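You operate a simulated robot arm through the tools that you are given. There is no shell and no other tool.

You are at the controls of a simulated two-armed robot. One attempt, no reset.

JOB
Make the bench safe: torch off, grey block back, lid on the pot.
Fine: brush into the wooden block's left free hole; once cool, the pipe goes into the other.

It is judged by the outcome, as a careful person would: the job done as asked, and still so three seconds after it is handed in. It fails if anything else is knocked over, pushed out of place, dropped, spilled or broken. A push-on lid holds only when it is set on centred and level and pressed home; a screw cap is set on level and turned clockwise until tight.

ROBOT AND FRAMES
Two 7-joint arms with two-finger grippers on one trunk that stands fixed in place. Base frame: the origin is at the foot of the trunk, x ahead of it, y to its left, z up. Lengths are in mm, angles in degrees, forces in N, time in s.
The left shoulder is at [60, 123, 1020], the right one opposite. With the tool pointing down near the work surface each hand reaches from about 320 to 780 mm from the base axis, measured 20 degrees to its own side. Payload 1.47 kg a hand.
The TCP of each hand is the grasp point between the finger pads, 16 mm short of the fingertips. In the tool frame z runs along the fingers and y along their closing line. The gripper opens to 87 mm. The gripper's body begins 55 mm behind the TCP.
Orientation is that of the tool frame in the base frame, as a unit quaternion [w, x, y, z]. With the fingers straight down and closing along the base's y, the tool's x points along the base's -x, its y along +y and its z along -z.

CONTROLS
- The arms move only by the tool step_arm. It takes "left_motion", "right_motion" or both (then of equal length, played together; a hand with none holds still); each is a list of rows, each an object (a shift or turn left out is 0, a gripper value left out holds the last) with "travel": the shift along the tool's x, y, z in units of 500 mm (1.0 is 500 mm), a list of three; "rot": the turn, a rotation vector about the tool's x, y, z in units of 90 degrees (1.0 is 90 degrees), a list of three; "jaw": the closure, from 0 (fully open) to 1 (shut). In form: [{"travel": [tx, ty, tz], "rot": [ax, ay, az], "jaw": jaw}, ...]. A call has 1 to 20 rows; each row is the pose to reach, as a shift and turn from the pose commanded when the call began, along the tool's axes at that moment. A call with a number of a shift or a turn outside -1 to 1 is refused whole. Each row takes 0.2 s and may step no farther than 50 mm and 8.6 degrees from the row before; otherwise, or with a gripper value out of range, the whole call is refused. Where a pose cannot be reached the arm comes as near as it can. A force on the tool above 40 N (or 10 N above the force at the start of the call, whichever is more), or a blocked arm, ends the call early, and 0.2 s more pass. Each finger travels about 153 mm/s and halts on what it meets, pressing with about 28 N; the grip force reading is that of the motor and also rises with nothing between the fingers. The clock runs only during rows and for 0.2 s after the last one: add rows that repeat a pose to give the fingers time. It gives the time, the measured TCP pose, the force on the tool (base axes), the opening and the grip force at its end, in the units of the frame above (readings bear some noise), with the torque about the TCP (base axes, N m) and any sound that the robot's microphone picked up.
- Cameras (640 x 400 px; columns grow to the right, rows downward): "scene" is now at [66.1, -63.8, 1584.5]; the picture's right is [-0.75, -0.67, 0.00], its down [-0.43, 0.49, -0.76] and it looks along [0.51, -0.57, -0.65] (base axes); focal length 214 px, centre (320, 200). "left" rides on the left gripper at [73, -12, -90] in its tool frame; the picture's right is [0.16, 0.99, 0.00], its down [-0.72, 0.12, -0.68] and it looks along [-0.67, 0.11, 0.73] (tool axes); focal length 247 px, centre (320, 200). "right" rides on the right gripper at [73, 12, -90] in its tool frame; the picture's right is [-0.16, 0.99, 0.00], its down [-0.72, -0.12, -0.68] and it looks along [-0.67, -0.11, 0.73] (tool axes); focal length 247 px, centre (320, 200).
- grab_frame(camera): a new picture of that camera. The clock stands still meanwhile.
- raise_lower(by): slides the trunk up (or, below 0, down) by that many mm; the arms and the scene camera ride with it, the base frame stays. It gives what a move gives, with no picture.
- head_to(pan, tilt): turns the head with the scene camera to pan (to the left, within 120 degrees either way) and tilt (down, from -29 to 69), counted from straight ahead of the robot. It gives what a move gives.
- probe_pixels(camera, pixels): for up to 12 pixels [column, row] of the newest picture of that camera ("zoom" is the newest enlarged one), the place [x, y, z] in the base frame of the surface seen there, good to about 2 mm. The clock stands still meanwhile.
- zoom(camera, box): a new picture of the part [left, top, right, bottom] of that camera's present view, enlarged. The clock stands still meanwhile.
- job_done(): hands the job in; it is judged then, once.

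Unless the task says otherwise, let go and move clear before handing in.

The tools are called as name(argument=value, ...) on one line, values as JSON. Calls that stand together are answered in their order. step_arm: Moves the arms, as the interface text tells. Its arguments: {"type":"object","properties":{"left_motion":{"type":"array","items":{"type":"object","properties":{"travel":{"type":"array","items":{"type":"number"}},"rot":{"type":"array","items":{"type":"number"}},"jaw":{"type":"number"}}}},"right_motion":{"type":"array","items":{"type":"object","properties":{"travel":{"type":"array","items":{"type":"number"}},"rot":{"type":"array","items":{"type":"number"}},"jaw":{"type":"number"}}}}},"required":[]} The other tools are called the same way: raise_lower (by) slides the trunk up or down; head_to (pan, tilt) turns the head that bears the scene camera; grab_frame (camera) takes a picture; probe_pixels (camera, pixels) gives the place of the surface under pixels of a picture; zoom (camera, box) takes an enlarged picture of a part of a camera's view; job_done () hands the job in.

At the start:

```text
time: 0.0
left_tcp_pos: [464.7, -8.3, 1378.1]
left_orientation: [0.0, 0.0, 1.0, 0.0]
left_wrist_force: [0.0, -0.3, -0.7]
left_moment: [0.03, 0.0, 0.0]
left_gripper_width: 87.1
left_grasp_force: 0.1
right_tcp_pos: [330.4, -391.4, 1413.9]
right_orientation: [0.0, -0.001, 1.0, 0.0]
right_wrist_force: [-0.4, 1.2, -0.6]
right_moment: [-0.01, 0.0, -0.03]
right_gripper_width: 86.9
right_grasp_force: 0.0
trunk travel left (down, up): [-175.0, 55.0]
head pan, tilt: [-48.3, 40.6]
```

scene: 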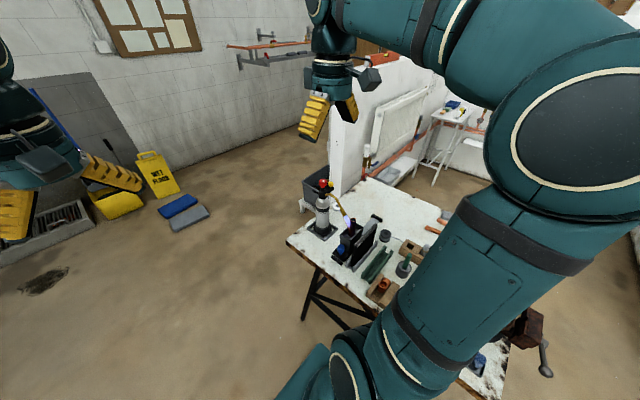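
right: 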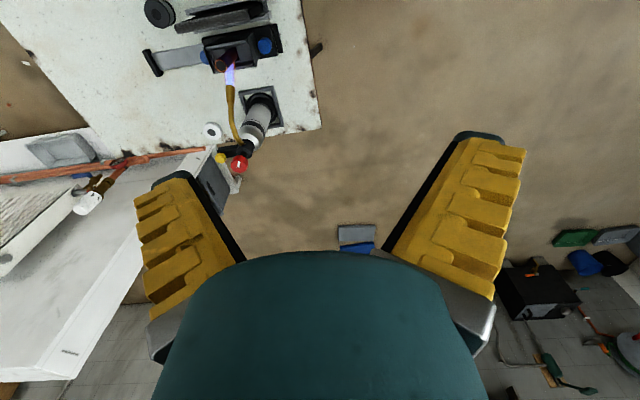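
left: 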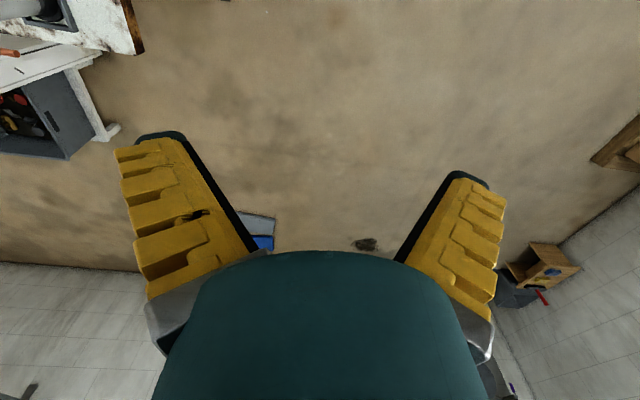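

The scene picture shows a bench at about (380,250) with a lit torch (flame near pixel (347,218)), a black holder and other items partly hidden by the right arm. I'll take enlarged pictures to see what is there before moving.

zoom(camera="scene", box=[280, 160, 480, 320])

zoom(camera="right", box=[130, 0, 330, 200])

```text
2.50 times, centred on (380, 240) of scene
```

zoom: 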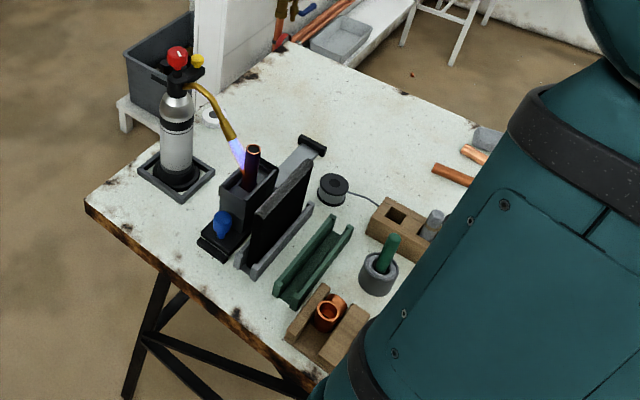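

```text
2.00 times, centred on (230, 100) of right
```

zoom: 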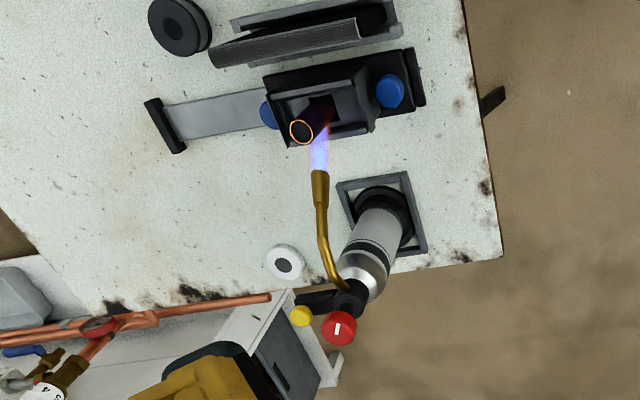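

The bench carries the torch (red knob, yellow button), a black clamp with the glowing pipe, a dark slab in a grey stand, a green empty stand, a spool, a pot with a green-handled brush, a wooden block with holes and a wooden cradle with copper fitting. I'll probe positions.

zoom(camera="scene", box=[280, 160, 480, 320])

probe_pixels(camera="zoom", pixels=[[178, 58], [197, 60], [176, 160], [252, 150], [222, 222], [290, 190], [330, 185], [315, 260], [390, 250], [398, 212], [330, 315], [110, 215]])

```text
2.50 times, centred on (380, 240) of scene
```

zoom: 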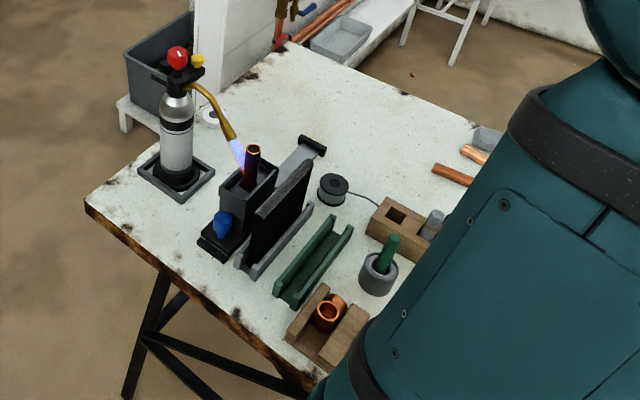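

```text
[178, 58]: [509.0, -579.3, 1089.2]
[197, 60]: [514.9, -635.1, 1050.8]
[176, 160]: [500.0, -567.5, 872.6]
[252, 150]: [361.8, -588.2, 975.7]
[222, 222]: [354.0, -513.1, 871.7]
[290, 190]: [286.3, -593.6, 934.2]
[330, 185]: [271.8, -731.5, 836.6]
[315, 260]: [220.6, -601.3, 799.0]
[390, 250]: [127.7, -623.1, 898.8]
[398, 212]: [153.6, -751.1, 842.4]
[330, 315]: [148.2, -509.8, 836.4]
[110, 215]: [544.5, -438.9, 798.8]
```

The bench top is near z≈798 and the torch's red knob is at about (509,-579,1089). Next I'll zoom in hard on the torch head and other items to see how the torch is shut off.

zoom(camera="scene", box=[315, 165, 365, 205])

zoom(camera="right", box=[190, 120, 290, 190])

zoom(camera="scene", box=[370, 220, 450, 320])

```text
10.00 times, centred on (340, 185) of scene
```

zoom: 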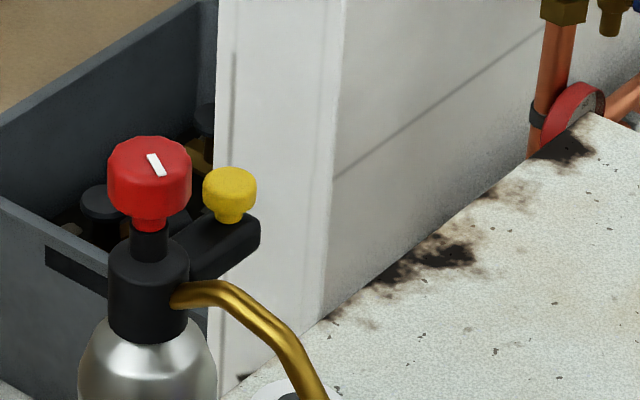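

```text
5.71 times, centred on (240, 155) of right
```

zoom: 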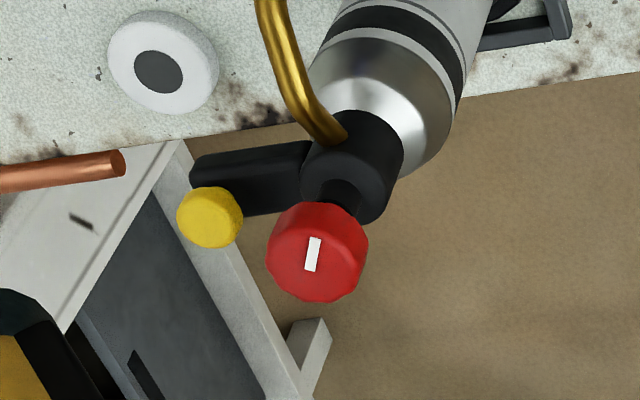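

```text
4.00 times, centred on (410, 270) of scene
```

zoom: 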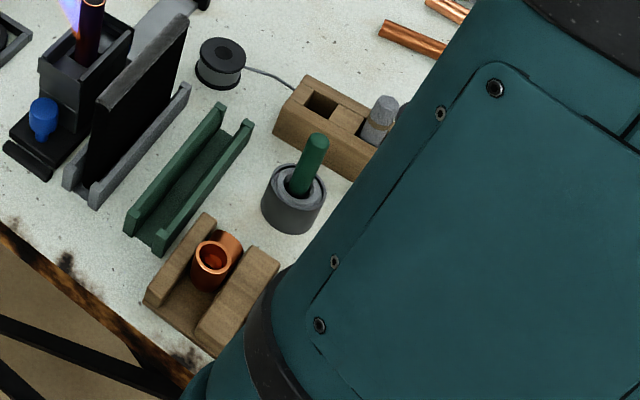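

The torch has a red valve knob on top with a white mark and a separate yellow button on a side arm, probably the igniter, which I will leave alone. I'll probe the knob and torch geometry finely.

zoom(camera="scene", box=[315, 165, 365, 205])

probe_pixels(camera="zoom", pixels=[[150, 150], [155, 163], [120, 155], [183, 158], [145, 205], [230, 180], [228, 205], [150, 245], [148, 310], [230, 240], [145, 365], [290, 340]])

zoom(camera="right", box=[190, 120, 290, 190])

probe_pixels(camera="zoom", pixels=[[312, 237], [308, 268], [280, 240], [355, 245], [325, 285], [210, 215], [185, 215], [235, 220], [340, 200], [390, 190], [220, 165], [150, 60]])

```text
10.00 times, centred on (340, 185) of scene
```

zoom: 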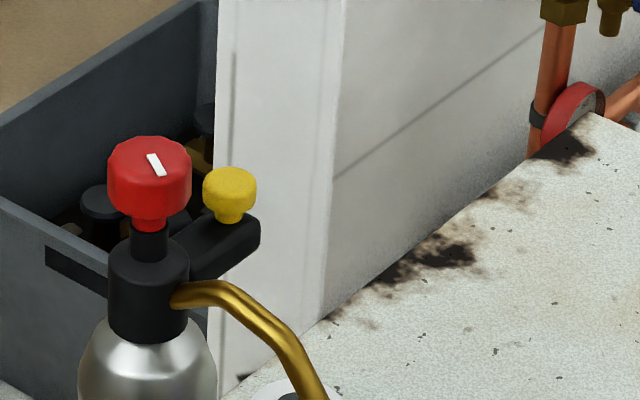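

```text
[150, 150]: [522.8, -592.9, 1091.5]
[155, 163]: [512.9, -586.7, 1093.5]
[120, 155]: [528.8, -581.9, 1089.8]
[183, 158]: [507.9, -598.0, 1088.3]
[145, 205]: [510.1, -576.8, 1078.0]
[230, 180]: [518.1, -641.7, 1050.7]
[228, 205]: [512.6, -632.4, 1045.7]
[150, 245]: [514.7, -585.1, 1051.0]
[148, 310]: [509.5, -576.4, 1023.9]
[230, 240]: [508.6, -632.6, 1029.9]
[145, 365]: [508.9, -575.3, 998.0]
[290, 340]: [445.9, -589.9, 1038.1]
```

```text
5.71 times, centred on (240, 155) of right
```

zoom: 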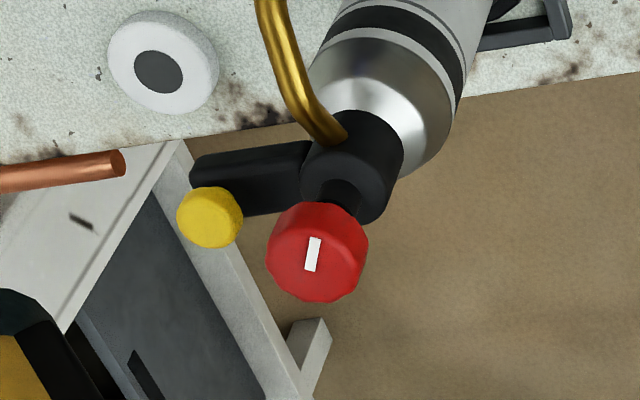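

```text
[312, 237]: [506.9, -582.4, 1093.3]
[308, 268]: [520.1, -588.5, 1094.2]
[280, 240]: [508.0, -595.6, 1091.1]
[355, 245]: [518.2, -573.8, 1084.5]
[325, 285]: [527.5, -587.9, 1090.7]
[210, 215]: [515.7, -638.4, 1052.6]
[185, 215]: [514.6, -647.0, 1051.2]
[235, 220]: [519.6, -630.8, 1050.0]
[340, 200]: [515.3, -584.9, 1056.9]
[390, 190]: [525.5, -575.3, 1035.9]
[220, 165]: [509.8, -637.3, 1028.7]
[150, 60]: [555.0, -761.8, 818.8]
```

The knob centre is at about (514,-586), its top at z≈1093, and the yellow button's top at z≈1052. I'll bring the right hand above the knob at z≈1210, then look again.

step_arm(right_motion=[{"travel": [-0.046, -0.049, 0.051]}, {"travel": [-0.092, -0.0975, 0.102]}, {"travel": [-0.138, -0.146, 0.153]}, {"travel": [-0.184, -0.195, 0.204]}, {"travel": [-0.23, -0.244, 0.255]}, {"travel": [-0.276, -0.2925, 0.306]}, {"travel": [-0.322, -0.341, 0.357]}, {"travel": [-0.368, -0.39, 0.408]}])

grab_frame(camera="scene")

grab_frame(camera="right")

```text
time: 1.8
left_tcp_pos: [465.4, -10.2, 1376.7]
left_orientation: [-0.001, 0.0, 1.0, 0.001]
left_wrist_force: [0.3, -0.4, -0.5]
left_moment: [0.01, 0.0, 0.02]
left_gripper_width: 87.2
left_grasp_force: 0.0
right_tcp_pos: [515.5, -585.8, 1208.8]
right_orientation: [0.0, 0.0, 1.0, 0.0]
right_wrist_force: [0.6, 0.7, 1.0]
right_moment: [0.02, 0.0, -0.03]
right_gripper_width: 87.1
right_grasp_force: 0.1
trunk travel left (down, up): [-175.0, 55.0]
head pan, tilt: [-48.3, 40.6]
```

```text
taken
```

scene: 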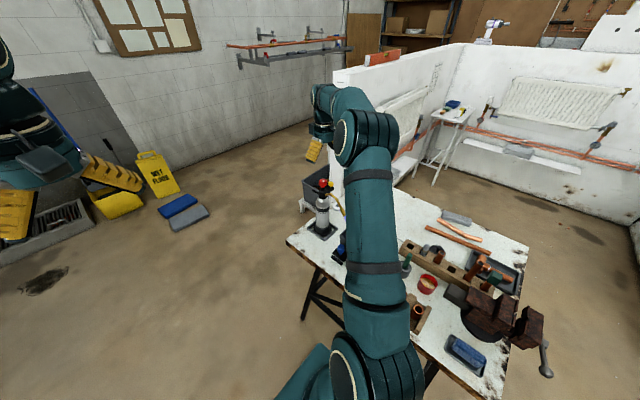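

```text
taken
```

right: 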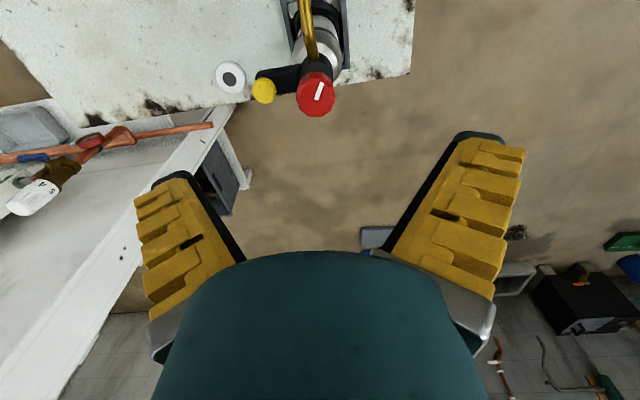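

The hand is centred above the knob (knob at pixel (315,92), as expected for straight below). The scene view now shows the right part of the bench; I'll zoom there before going on.

zoom(camera="scene", box=[390, 200, 540, 300])

zoom(camera="scene", box=[390, 280, 540, 380])

zoom(camera="right", box=[220, 0, 420, 130])

```text
4.00 times, centred on (465, 250) of scene
```

zoom: 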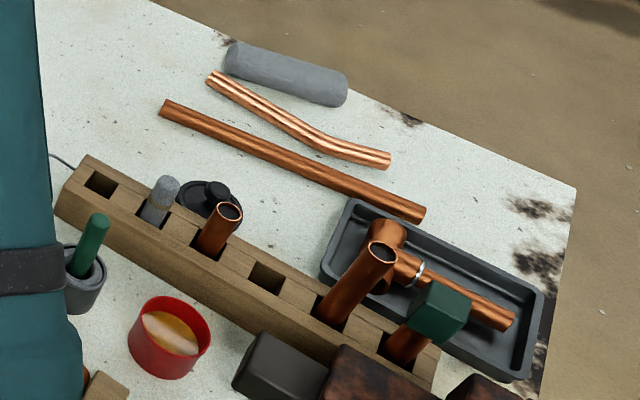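

```text
4.00 times, centred on (465, 330) of scene
```

zoom: 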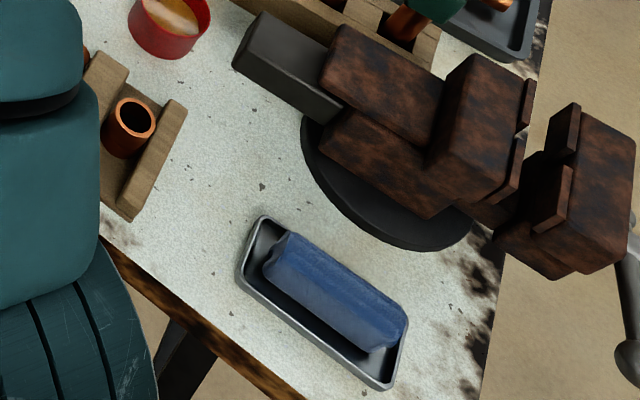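

```text
3.08 times, centred on (320, 65) of right
```

zoom: 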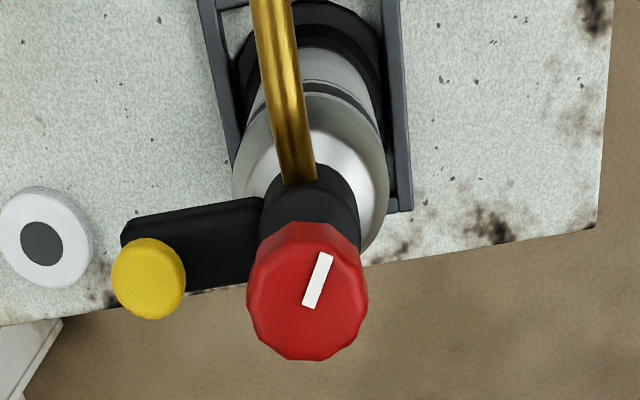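

The red pot is open with its black lid lying behind the block, and the wooden block shows two free holes (first and fourth). Before gripping the torch knob, I'll probe its rim for an exact centre.

zoom(camera="right", box=[280, 60, 350, 130])

```text
5.71 times, centred on (315, 95) of right
```

zoom: 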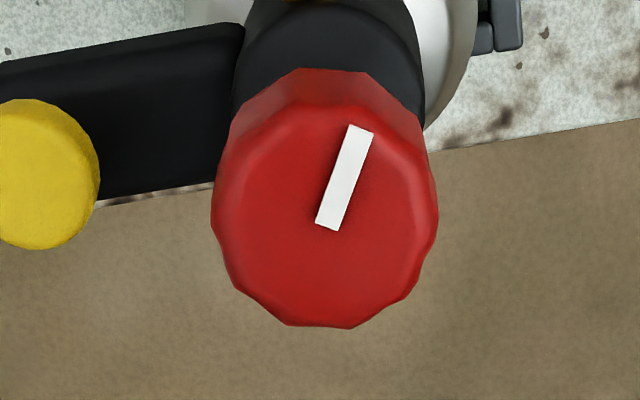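

probe_pixels(camera="zoom", pixels=[[328, 222], [360, 135], [235, 210], [420, 205], [325, 310], [330, 112], [260, 130], [405, 135], [320, 85], [50, 170], [225, 190], [430, 200]])

```text
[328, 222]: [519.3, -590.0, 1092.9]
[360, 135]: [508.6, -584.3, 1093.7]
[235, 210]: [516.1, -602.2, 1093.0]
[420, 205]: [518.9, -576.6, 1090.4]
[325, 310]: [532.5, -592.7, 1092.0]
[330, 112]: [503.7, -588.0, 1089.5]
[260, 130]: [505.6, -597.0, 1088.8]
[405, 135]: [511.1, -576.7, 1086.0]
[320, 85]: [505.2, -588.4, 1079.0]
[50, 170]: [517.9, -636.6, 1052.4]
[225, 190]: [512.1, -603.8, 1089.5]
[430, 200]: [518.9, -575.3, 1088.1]
```

The knob's centre comes out at about (518,-589) with a diameter near 32 mm, and its white pointer points toward −x, slightly +y. I'll turn the hand 45° counter-clockwise first (for turning room), then descend around the knob with the jaws open.

step_arm(right_motion=[{"travel": [-0.006, -0.006, 0.02], "rot": [0, 0, -0.0833]}, {"travel": [-0.006, -0.006, 0.05], "rot": [0, 0, -0.1667]}, {"travel": [-0.006, -0.006, 0.08], "rot": [0, 0, -0.25]}, {"travel": [-0.006, -0.006, 0.11], "rot": [0, 0, -0.3333]}, {"travel": [-0.006, -0.006, 0.14], "rot": [0, 0, -0.4167]}, {"travel": [-0.006, -0.006, 0.16], "rot": [0, 0, -0.5]}, {"travel": [-0.006, -0.006, 0.16], "rot": [0, 0, -0.5]}])

grab_frame(camera="right")

grab_frame(camera="scene")

```text
time: 3.4
left_tcp_pos: [464.7, -9.0, 1377.5]
left_orientation: [0.0, 0.001, 1.0, 0.0]
left_wrist_force: [0.1, 0.5, 0.5]
left_moment: [0.0, 0.04, -0.03]
left_gripper_width: 86.8
left_grasp_force: 0.0
right_tcp_pos: [517.2, -589.5, 1132.2]
right_orientation: [0.0, -0.383, 0.924, 0.0]
right_wrist_force: [0.5, 0.4, 0.0]
right_moment: [0.02, -0.01, -0.02]
right_gripper_width: 87.0
right_grasp_force: 0.1
trunk travel left (down, up): [-175.0, 55.0]
head pan, tilt: [-48.3, 40.6]
```

```text
taken
```

right: 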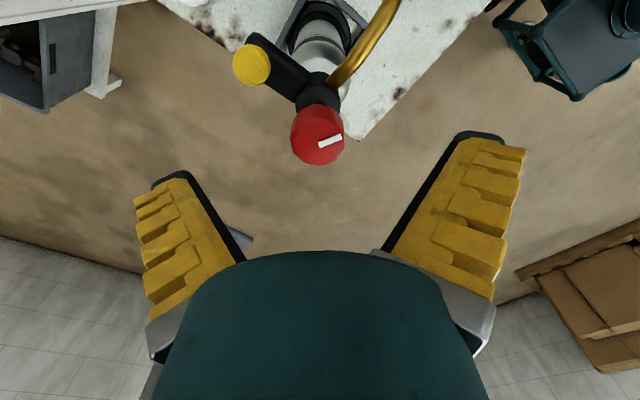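

```text
taken
```

scene: 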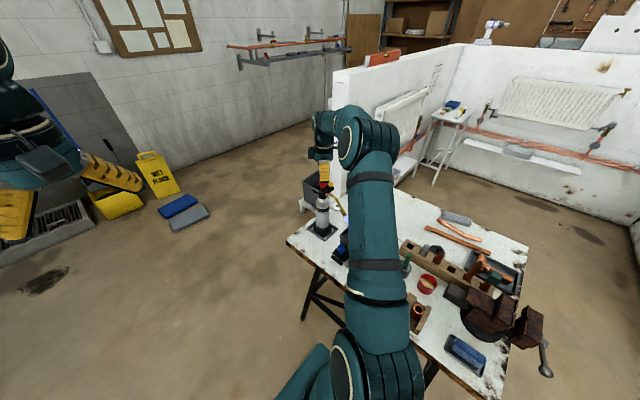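

The knob sits centred between the jaws at pixel (317,135). I'll descend to z≈1078 and close on it.

step_arm(right_motion=[{"travel": [0, 0, 0.036]}, {"travel": [0, 0, 0.072]}, {"travel": [0, 0, 0.106]}, {"travel": [0, 0, 0.106]}, {"travel": [0, 0, 0.106], "jaw": 0.5}, {"travel": [0, 0, 0.106], "jaw": 0.8}, {"travel": [0, 0, 0.106], "jaw": 0.8}])

grab_frame(camera="right")

```text
time: 5.0
left_tcp_pos: [465.0, -8.9, 1378.7]
left_orientation: [0.0, 0.0, 1.0, 0.0]
left_wrist_force: [0.3, 0.4, -0.8]
left_moment: [-0.02, 0.0, 0.01]
left_gripper_width: 86.9
left_grasp_force: 0.0
right_tcp_pos: [517.3, -589.4, 1078.4]
right_orientation: [-0.001, -0.383, 0.924, 0.0]
right_wrist_force: [0.7, 0.0, -0.7]
right_moment: [0.03, 0.02, 0.0]
right_gripper_width: 25.9
right_grasp_force: 28.1
trunk travel left (down, up): [-175.0, 55.0]
head pan, tilt: [-48.3, 40.6]
```

```text
taken
```

right: 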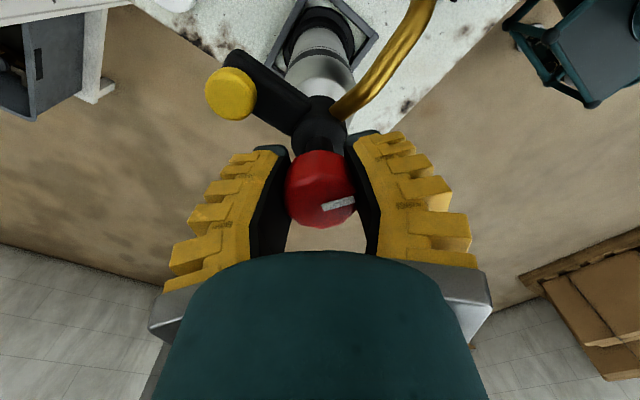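

The jaws hold the knob (26 mm, 28 N) with almost no side force. I'll turn clockwise 40° and check torque and flame.

step_arm(right_motion=[{"rot": [0, 0, 0.0889]}, {"rot": [0, 0, 0.1778]}, {"rot": [0, 0, 0.2667]}, {"rot": [0, 0, 0.3556]}, {"rot": [0, 0, 0.4444]}])

grab_frame(camera="right")

zoom(camera="scene", box=[295, 130, 375, 260])

```text
time: 6.2
left_tcp_pos: [465.3, -8.0, 1377.9]
left_orientation: [0.0, 0.0, 1.0, 0.001]
left_wrist_force: [0.4, 0.3, -0.9]
left_moment: [0.01, 0.01, 0.0]
left_gripper_width: 87.0
left_grasp_force: 0.1
right_tcp_pos: [516.6, -590.0, 1078.5]
right_orientation: [0.0, -0.042, 0.999, 0.001]
right_wrist_force: [0.7, -1.5, -0.8]
right_moment: [-0.05, -0.05, 0.04]
right_gripper_width: 25.6
right_grasp_force: 28.3
trunk travel left (down, up): [-175.0, 55.0]
head pan, tilt: [-48.3, 40.6]
```

```text
taken
```

right: 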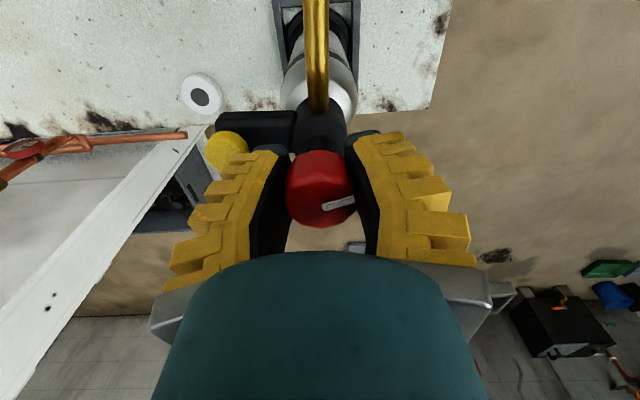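

```text
3.08 times, centred on (335, 195) of scene
```

zoom: 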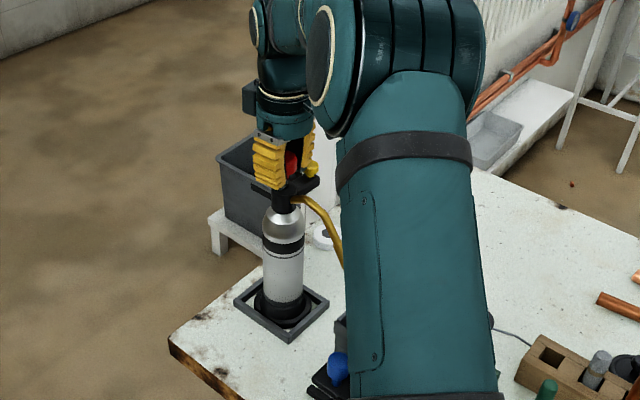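

The knob turns with the hand (the pointer stays at (338,203) relative to the fingers), with little torque. I'll go on clockwise another 48°.

step_arm(right_motion=[{"rot": [0, 0, 0.0889]}, {"rot": [0, 0, 0.1778]}, {"rot": [0, 0, 0.2667]}, {"rot": [0, 0, 0.3556]}, {"rot": [0, 0, 0.4444]}, {"rot": [0, 0, 0.5333]}])

grab_frame(camera="right")

```text
time: 7.6
left_tcp_pos: [464.7, -8.8, 1377.8]
left_orientation: [0.0, 0.0, 1.0, 0.0]
left_wrist_force: [-0.3, 0.0, -0.4]
left_moment: [0.0, 0.01, 0.02]
left_gripper_width: 87.1
left_grasp_force: 0.0
right_tcp_pos: [517.6, -590.3, 1078.6]
right_orientation: [0.0, 0.368, 0.93, 0.0]
right_wrist_force: [-0.7, 0.8, 0.0]
right_moment: [0.02, 0.03, 0.34]
right_gripper_width: 23.7
right_grasp_force: 27.6
trunk travel left (down, up): [-175.0, 55.0]
head pan, tilt: [-48.3, 40.6]
```

```text
taken
```

right: 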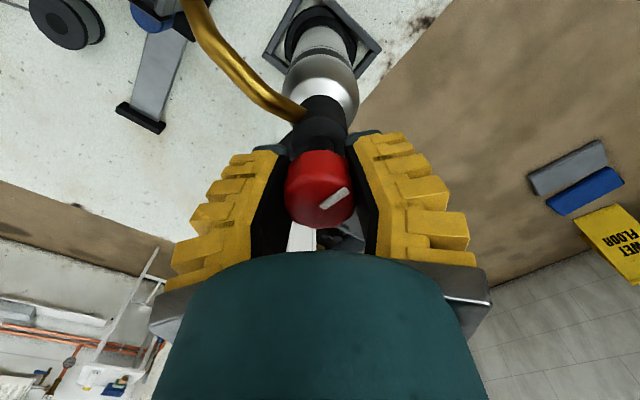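

Torque rose to 0.34 N m and the knob slipped in the pads, so it is at its stop. I'll open, rise clear and look whether the flame is out.

step_arm(right_motion=[{"travel": [0, 0, 0], "jaw": 0.4}, {"travel": [0, 0, 0], "jaw": 0.0}, {"travel": [0, 0, 0], "jaw": 0.0}, {"travel": [0, 0, -0.08]}, {"travel": [0, 0, -0.16]}, {"travel": [0, 0, -0.24]}])

grab_frame(camera="right")

zoom(camera="right", box=[100, 0, 400, 180])

```text
time: 9.0
left_tcp_pos: [464.6, -8.3, 1378.0]
left_orientation: [0.0, 0.0, 1.0, 0.0]
left_wrist_force: [-0.2, 0.1, -0.7]
left_moment: [0.0, 0.02, 0.0]
left_gripper_width: 87.0
left_grasp_force: 0.0
right_tcp_pos: [517.3, -590.3, 1197.6]
right_orientation: [0.0, 0.366, 0.93, 0.0]
right_wrist_force: [-0.1, 0.0, -0.1]
right_moment: [0.04, -0.01, 0.03]
right_gripper_width: 87.1
right_grasp_force: 0.1
trunk travel left (down, up): [-175.0, 55.0]
head pan, tilt: [-48.3, 40.6]
```

```text
taken
```

right: 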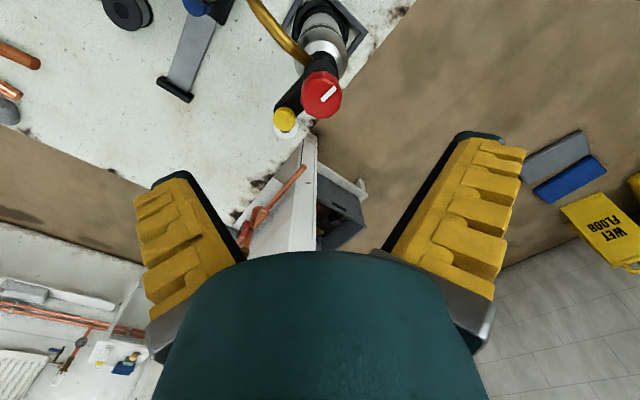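

```text
2.13 times, centred on (250, 90) of right
```

zoom: 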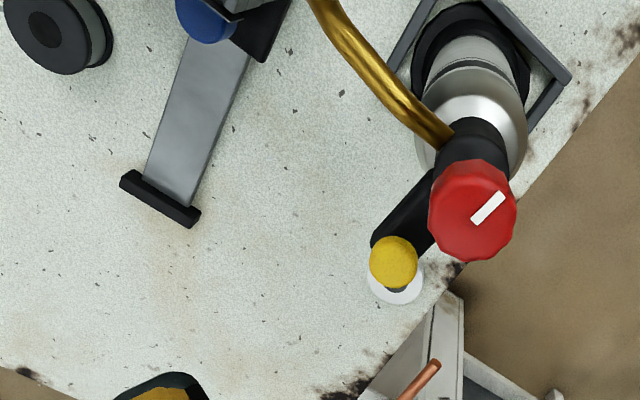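

The knob's pointer now points the other way and the torch stands where it was, but the nozzle is out of frame. I'll lift the hand back and turn it so its camera overlooks the whole bench.

step_arm(right_motion=[{"travel": [0.072, -0.009, -0.0505], "rot": [0, 0, 0.065]}, {"travel": [0.1445, -0.0187, -0.101], "rot": [0, 0, 0.13]}, {"travel": [0.2168, -0.028, -0.1515], "rot": [0, 0, 0.195]}, {"travel": [0.289, -0.0374, -0.202], "rot": [0, 0, 0.26]}, {"travel": [0.361, -0.0467, -0.2525], "rot": [0, 0, 0.325]}, {"travel": [0.4335, -0.056, -0.303], "rot": [0, 0, 0.39]}, {"travel": [0.506, -0.0654, -0.3535], "rot": [0, 0, 0.455]}, {"travel": [0.578, -0.0748, -0.404], "rot": [0, 0, 0.522]}])

grab_frame(camera="right")

grab_frame(camera="scene")

```text
time: 10.8
left_tcp_pos: [463.6, -7.0, 1379.5]
left_orientation: [0.001, 0.001, 1.0, -0.001]
left_wrist_force: [0.2, -0.3, 0.1]
left_moment: [0.02, -0.01, -0.02]
left_gripper_width: 87.2
left_grasp_force: 0.0
right_tcp_pos: [283.0, -421.3, 1400.1]
right_orientation: [0.001, 0.708, 0.707, 0.0]
right_wrist_force: [-0.8, 0.5, -0.3]
right_moment: [-0.05, -0.04, 0.0]
right_gripper_width: 86.9
right_grasp_force: 0.0
trunk travel left (down, up): [-175.0, 55.0]
head pan, tilt: [-48.3, 40.6]
```

```text
taken
```

right: 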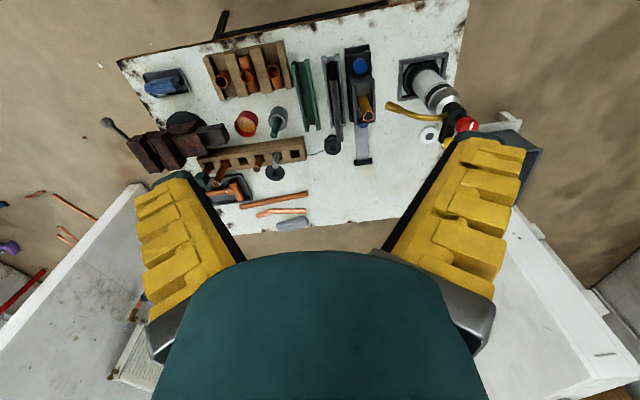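

```text
taken
```

scene: 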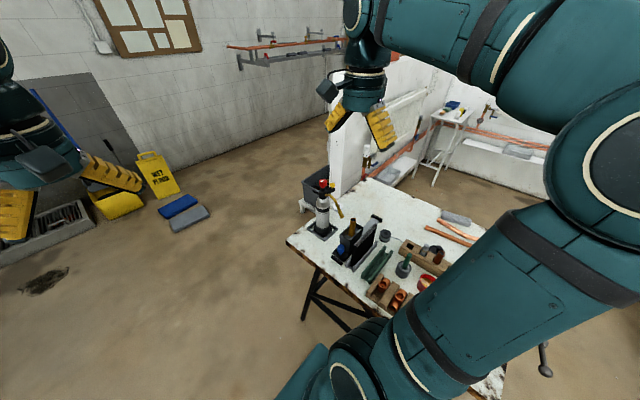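

The flame is gone: the pipe at (365,105) in the right view no longer glows and there is no flame at the gold nozzle. The wrist camera now overlooks the whole bench, so I'll zoom in on it.

zoom(camera="right", box=[280, 20, 480, 180])

zoom(camera="right", box=[110, 30, 330, 240])

zoom(camera="scene", box=[300, 170, 480, 320])

```text
2.50 times, centred on (380, 100) of right
```

zoom: 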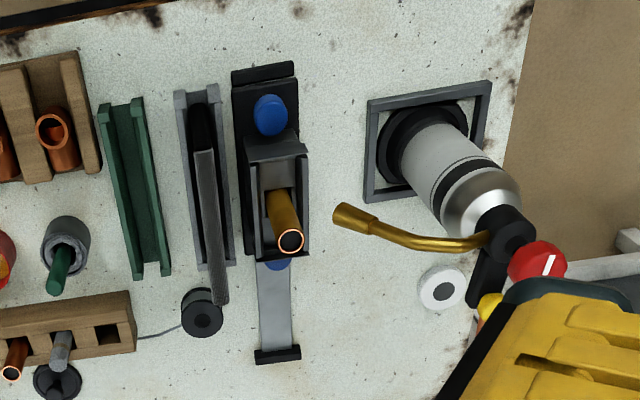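

```text
1.90 times, centred on (220, 135) of right
```

zoom: 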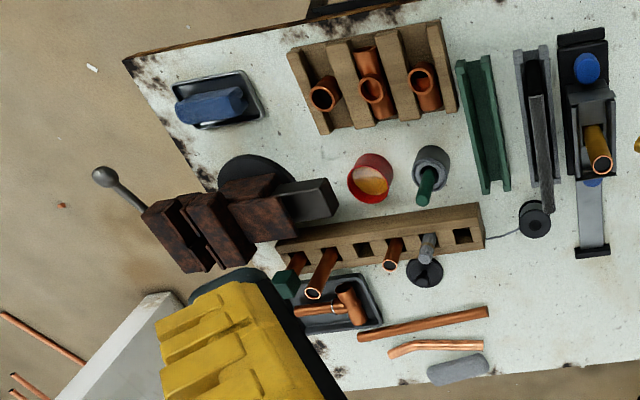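

```text
2.67 times, centred on (390, 245) of scene
```

zoom: 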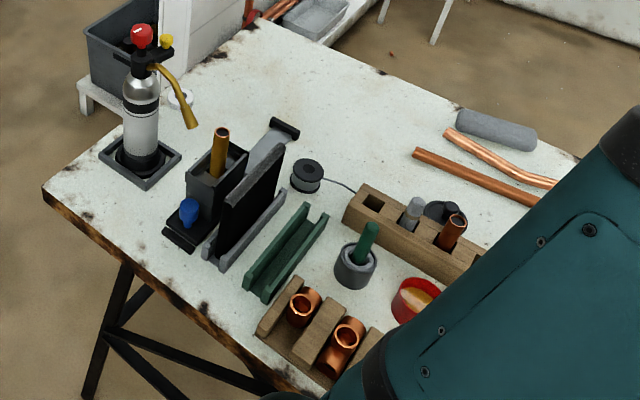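

I want a sharper look at the slab, its grey stand, the green stand and the object in the second hole, to be sure what the "grey block" is.

zoom(camera="right", box=[285, 40, 385, 130])

zoom(camera="right", box=[190, 90, 350, 200])

zoom(camera="scene", box=[335, 200, 415, 270])

zoom(camera="scene", box=[375, 215, 455, 315])

```text
4.44 times, centred on (335, 85) of right
```

zoom: 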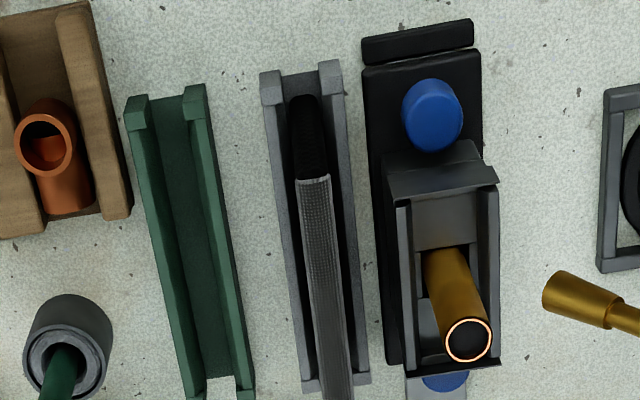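

```text
3.64 times, centred on (270, 145) of right
```

zoom: 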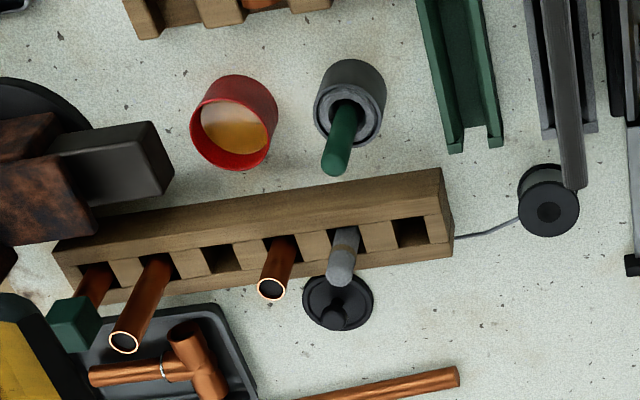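

```text
5.71 times, centred on (375, 235) of scene
```

zoom: 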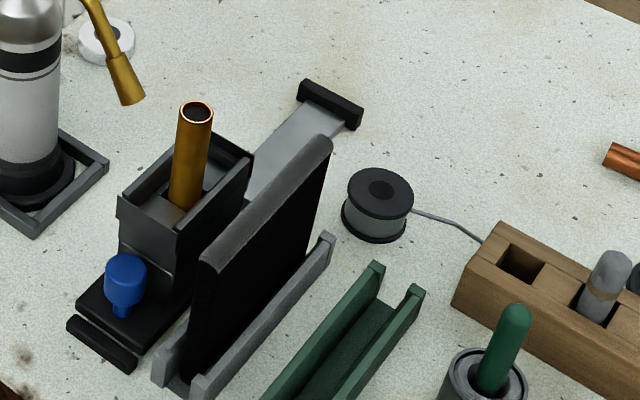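

```text
4.00 times, centred on (415, 265) of scene
```

zoom: 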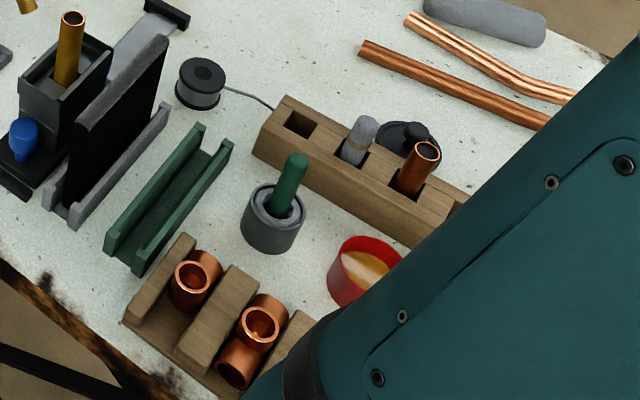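

I see two candidates for the "grey block": the slab in the grey stand, and the grey body on the black/blue carriage that sits on a flat rail with end stops. I'll zoom in tightly on both.

zoom(camera="scene", box=[338, 208, 388, 270])

zoom(camera="right", box=[340, 40, 385, 105])

zoom(camera="right", box=[335, 90, 385, 170])

```text
6.45 times, centred on (363, 239) of scene
```

zoom: 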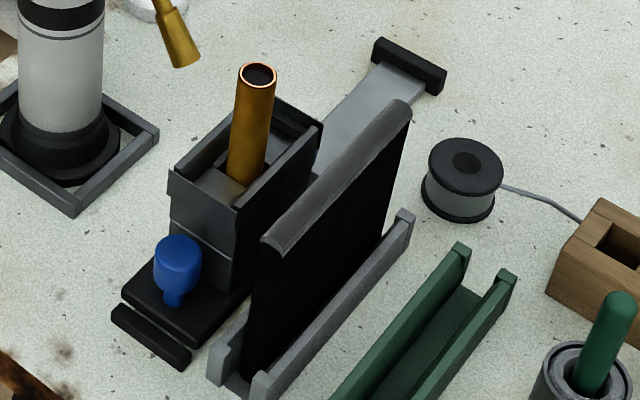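

```text
6.15 times, centred on (362, 72) of right
```

zoom: 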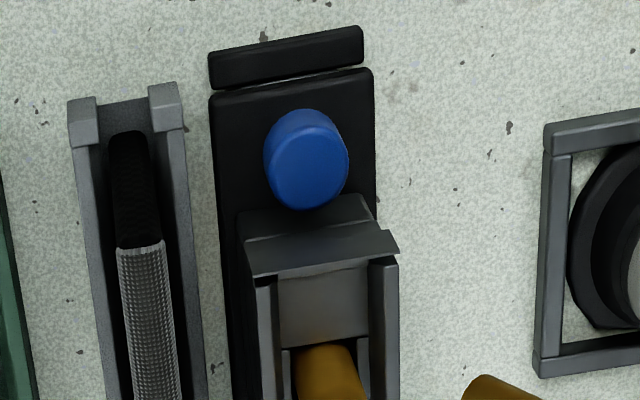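

```text
5.00 times, centred on (360, 130) of right
```

zoom: 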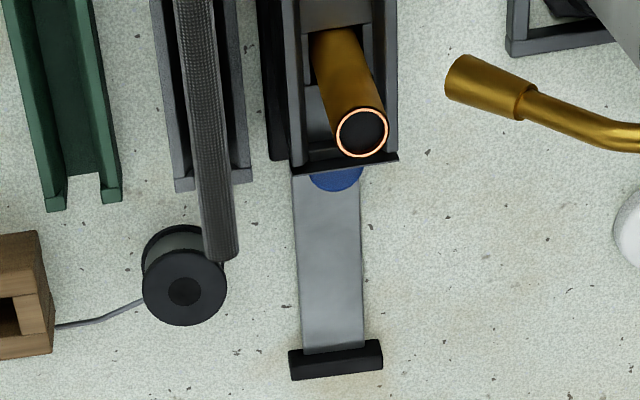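

The carriage has a blue knob at each end and sits at the front stop of its rail. I'll look into the tower around the pipe and at the slab more closely, and probe their sizes.

zoom(camera="right", box=[350, 75, 385, 130])

zoom(camera="scene", box=[340, 212, 370, 242])

zoom(camera="scene", box=[335, 200, 415, 270])

probe_pixels(camera="zoom", pixels=[[205, 255], [325, 145], [265, 205], [200, 340], [300, 270], [125, 205], [240, 150], [140, 240], [120, 275], [90, 340], [335, 100], [250, 190]])

```text
7.27 times, centred on (368, 102) of right
```

zoom: 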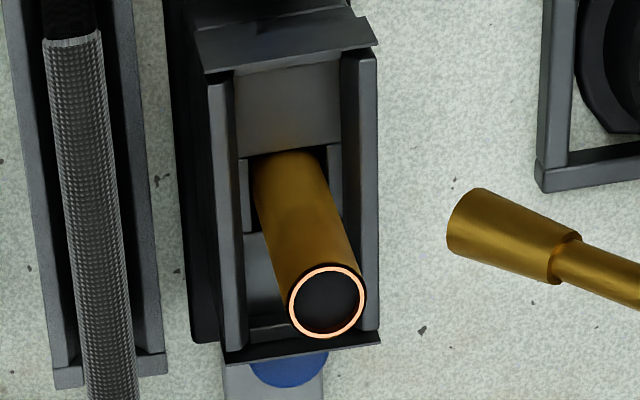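

```text
13.33 times, centred on (355, 227) of scene
```

zoom: 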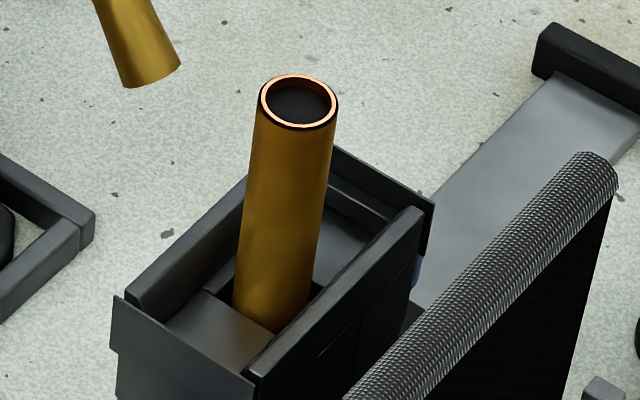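

```text
5.71 times, centred on (375, 235) of scene
```

zoom: 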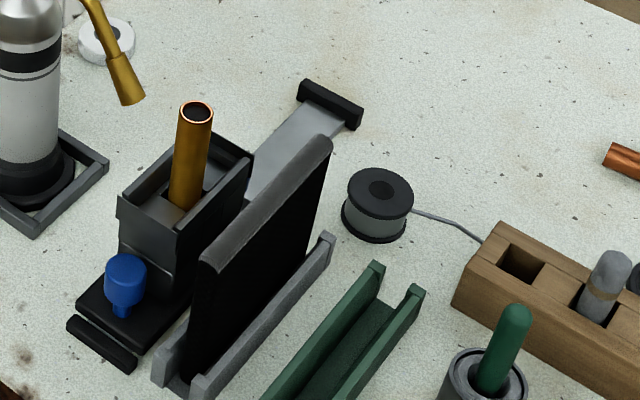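

```text
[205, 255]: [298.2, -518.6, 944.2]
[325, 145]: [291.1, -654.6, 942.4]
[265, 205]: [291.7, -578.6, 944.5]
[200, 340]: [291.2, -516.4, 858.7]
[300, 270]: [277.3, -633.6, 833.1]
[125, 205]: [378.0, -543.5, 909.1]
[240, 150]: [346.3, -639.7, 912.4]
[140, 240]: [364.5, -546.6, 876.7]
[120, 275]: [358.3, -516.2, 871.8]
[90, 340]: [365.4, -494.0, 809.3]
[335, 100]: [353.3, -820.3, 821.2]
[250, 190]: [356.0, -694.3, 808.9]
```

The slab is about 145 mm long with its top at z≈944; the grey tower on the carriage spans y≈−540…−645 with its top at z≈912. I'll lower the wrist camera for a close frontal view of the carriage and the stands, while the pipe cools.

step_arm(right_motion=[{"travel": [-0.002, 0.014, 0.085]}, {"travel": [-0.0045, 0.0285, 0.17]}, {"travel": [-0.0067, 0.0427, 0.255]}, {"travel": [-0.009, 0.057, 0.34]}, {"travel": [-0.0112, 0.0712, 0.425]}, {"travel": [-0.0135, 0.0855, 0.51]}, {"travel": [-0.0157, 0.1, 0.595]}, {"travel": [-0.018, 0.114, 0.68]}])

grab_frame(camera="right")

zoom(camera="right", box=[200, 80, 440, 240])

```text
time: 12.6
left_tcp_pos: [465.9, -9.8, 1377.6]
left_orientation: [0.0, -0.001, 1.0, 0.001]
left_wrist_force: [0.1, -1.2, -0.4]
left_moment: [-0.01, 0.01, 0.01]
left_gripper_width: 87.0
left_grasp_force: 0.1
right_tcp_pos: [336.5, -429.2, 1062.1]
right_orientation: [0.0, 0.707, 0.707, 0.0]
right_wrist_force: [0.3, -0.4, 0.4]
right_moment: [-0.02, 0.03, -0.03]
right_gripper_width: 87.2
right_grasp_force: 0.1
trunk travel left (down, up): [-175.0, 55.0]
head pan, tilt: [-48.3, 40.6]
```

```text
taken
```

right: 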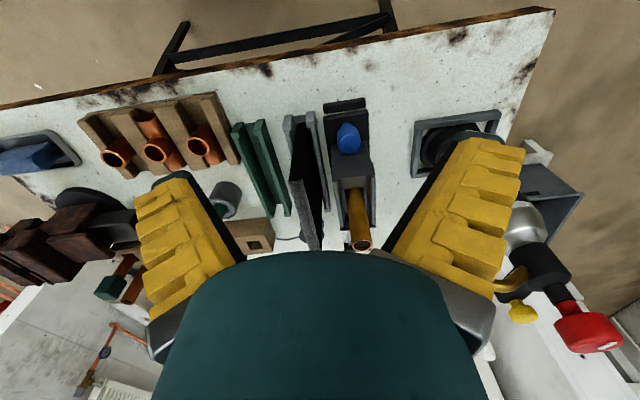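

```text
2.50 times, centred on (320, 160) of right
```

zoom: 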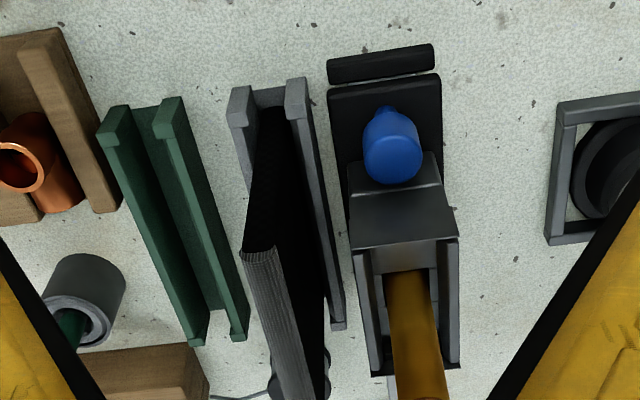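

zoom(camera="right", box=[315, 90, 395, 170])

zoom(camera="right", box=[335, 150, 385, 255])

zoom(camera="right", box=[270, 100, 340, 200])

```text
5.00 times, centred on (355, 130) of right
```

zoom: 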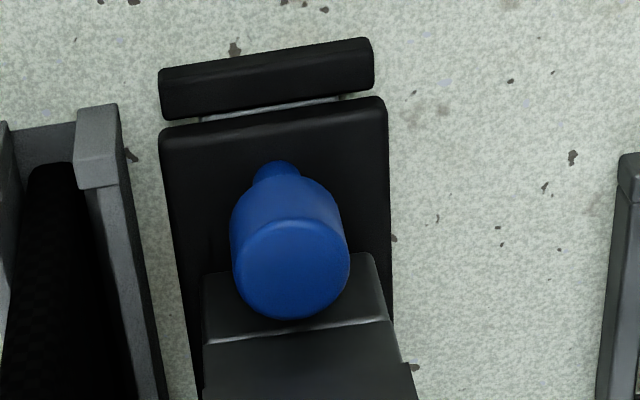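

```text
3.81 times, centred on (360, 202) of right
```

zoom: 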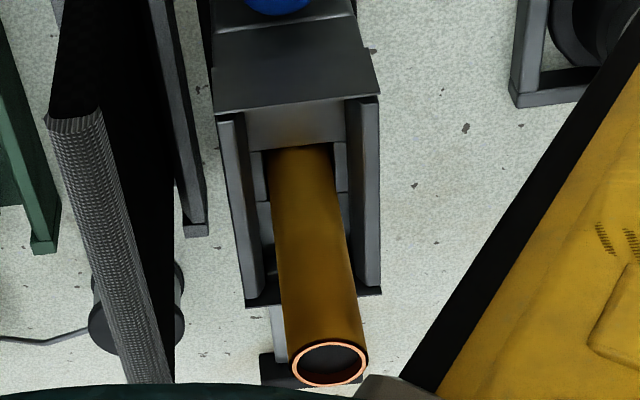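

```text
4.00 times, centred on (305, 150) of right
```

zoom: 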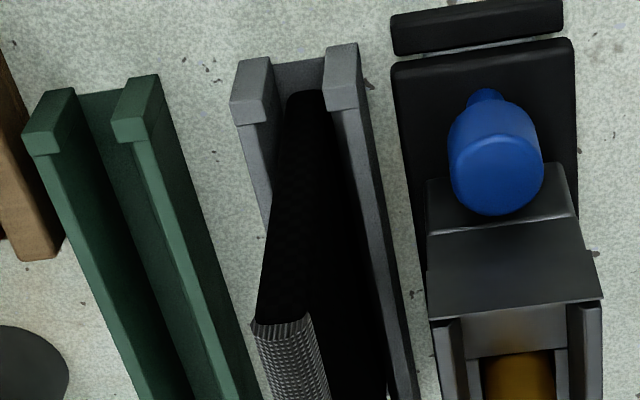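

The carriage is separate from its rail, a few mm off its front stop, and the flared end plates shield the blue knobs like cool handles. I'll compare the slab's and the tower's true colours and shapes from the scene camera.

grab_frame(camera="scene")

zoom(camera="scene", box=[355, 215, 385, 255])

zoom(camera="scene", box=[330, 230, 360, 270])

```text
taken
```

scene: 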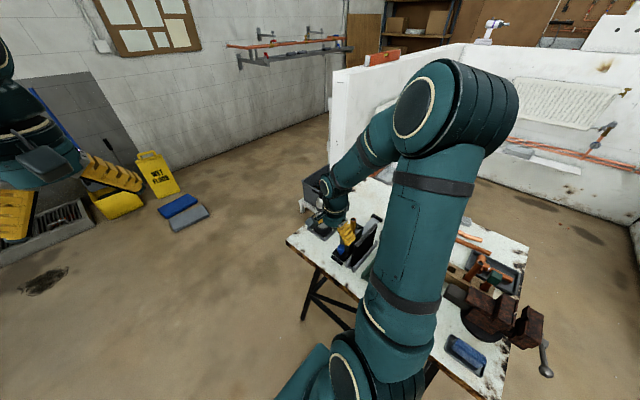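

```text
10.00 times, centred on (370, 235) of scene
```

zoom: 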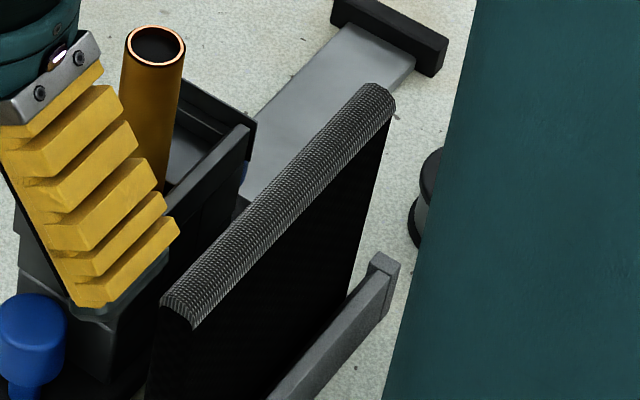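

```text
10.00 times, centred on (345, 250) of scene
```

zoom: 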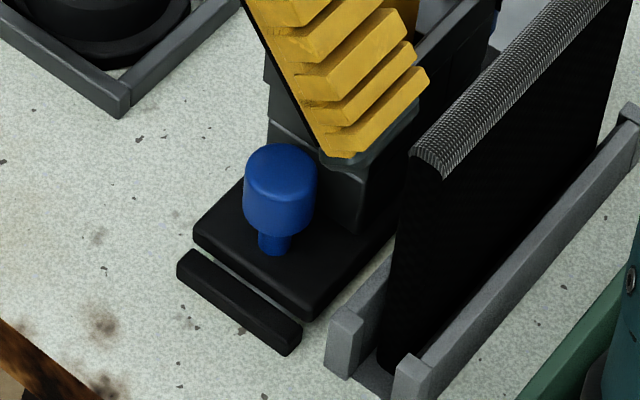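

The slab's faces are black and woven, while the tower is plain grey metal on a slide, so the "grey block" is the sliding block and "back" means along its rail to the rear stop. I'll probe the knob, rail and stops for the push.

zoom(camera="right", box=[315, 90, 395, 170])

probe_pixels(camera="zoom", pixels=[[290, 275], [240, 265], [345, 255], [285, 235], [275, 170], [170, 130], [380, 105], [165, 75], [365, 50], [290, 330], [300, 385], [420, 400]])

zoom(camera="right", box=[335, 150, 385, 255])

probe_pixels(camera="zoom", pixels=[[290, 350], [350, 345], [330, 360], [310, 180], [290, 130], [230, 120], [365, 110], [250, 300], [370, 290], [60, 125], [120, 300], [275, 320]])

```text
5.00 times, centred on (355, 130) of right
```

zoom: 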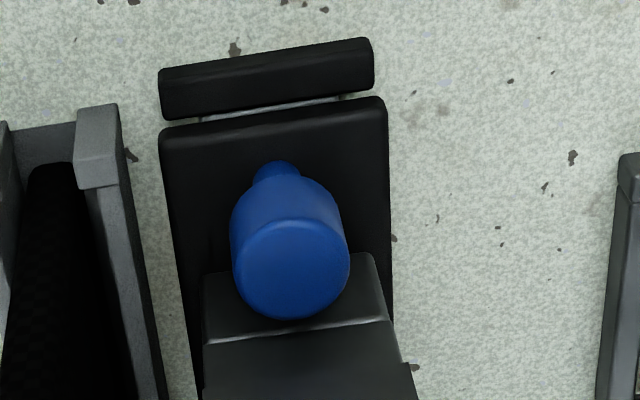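

```text
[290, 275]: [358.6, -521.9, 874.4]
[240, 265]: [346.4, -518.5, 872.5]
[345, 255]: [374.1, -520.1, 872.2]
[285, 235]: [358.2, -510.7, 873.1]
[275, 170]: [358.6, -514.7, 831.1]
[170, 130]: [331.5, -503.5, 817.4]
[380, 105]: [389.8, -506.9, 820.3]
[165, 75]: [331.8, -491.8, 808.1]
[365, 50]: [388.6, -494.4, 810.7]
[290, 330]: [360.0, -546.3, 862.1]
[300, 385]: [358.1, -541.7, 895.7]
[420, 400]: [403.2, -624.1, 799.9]
```

```text
3.81 times, centred on (360, 202) of right
```

zoom: 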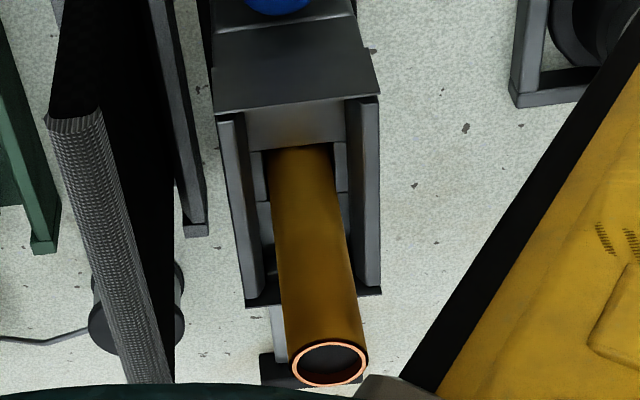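

```text
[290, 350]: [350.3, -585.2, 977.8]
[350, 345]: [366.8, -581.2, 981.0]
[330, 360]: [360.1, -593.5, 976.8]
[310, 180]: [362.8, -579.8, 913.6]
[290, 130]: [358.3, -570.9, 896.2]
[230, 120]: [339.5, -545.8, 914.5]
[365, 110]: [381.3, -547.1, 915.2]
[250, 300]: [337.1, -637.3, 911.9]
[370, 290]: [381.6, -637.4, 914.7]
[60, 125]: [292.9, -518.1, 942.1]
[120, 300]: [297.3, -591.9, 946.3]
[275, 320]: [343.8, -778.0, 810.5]
```

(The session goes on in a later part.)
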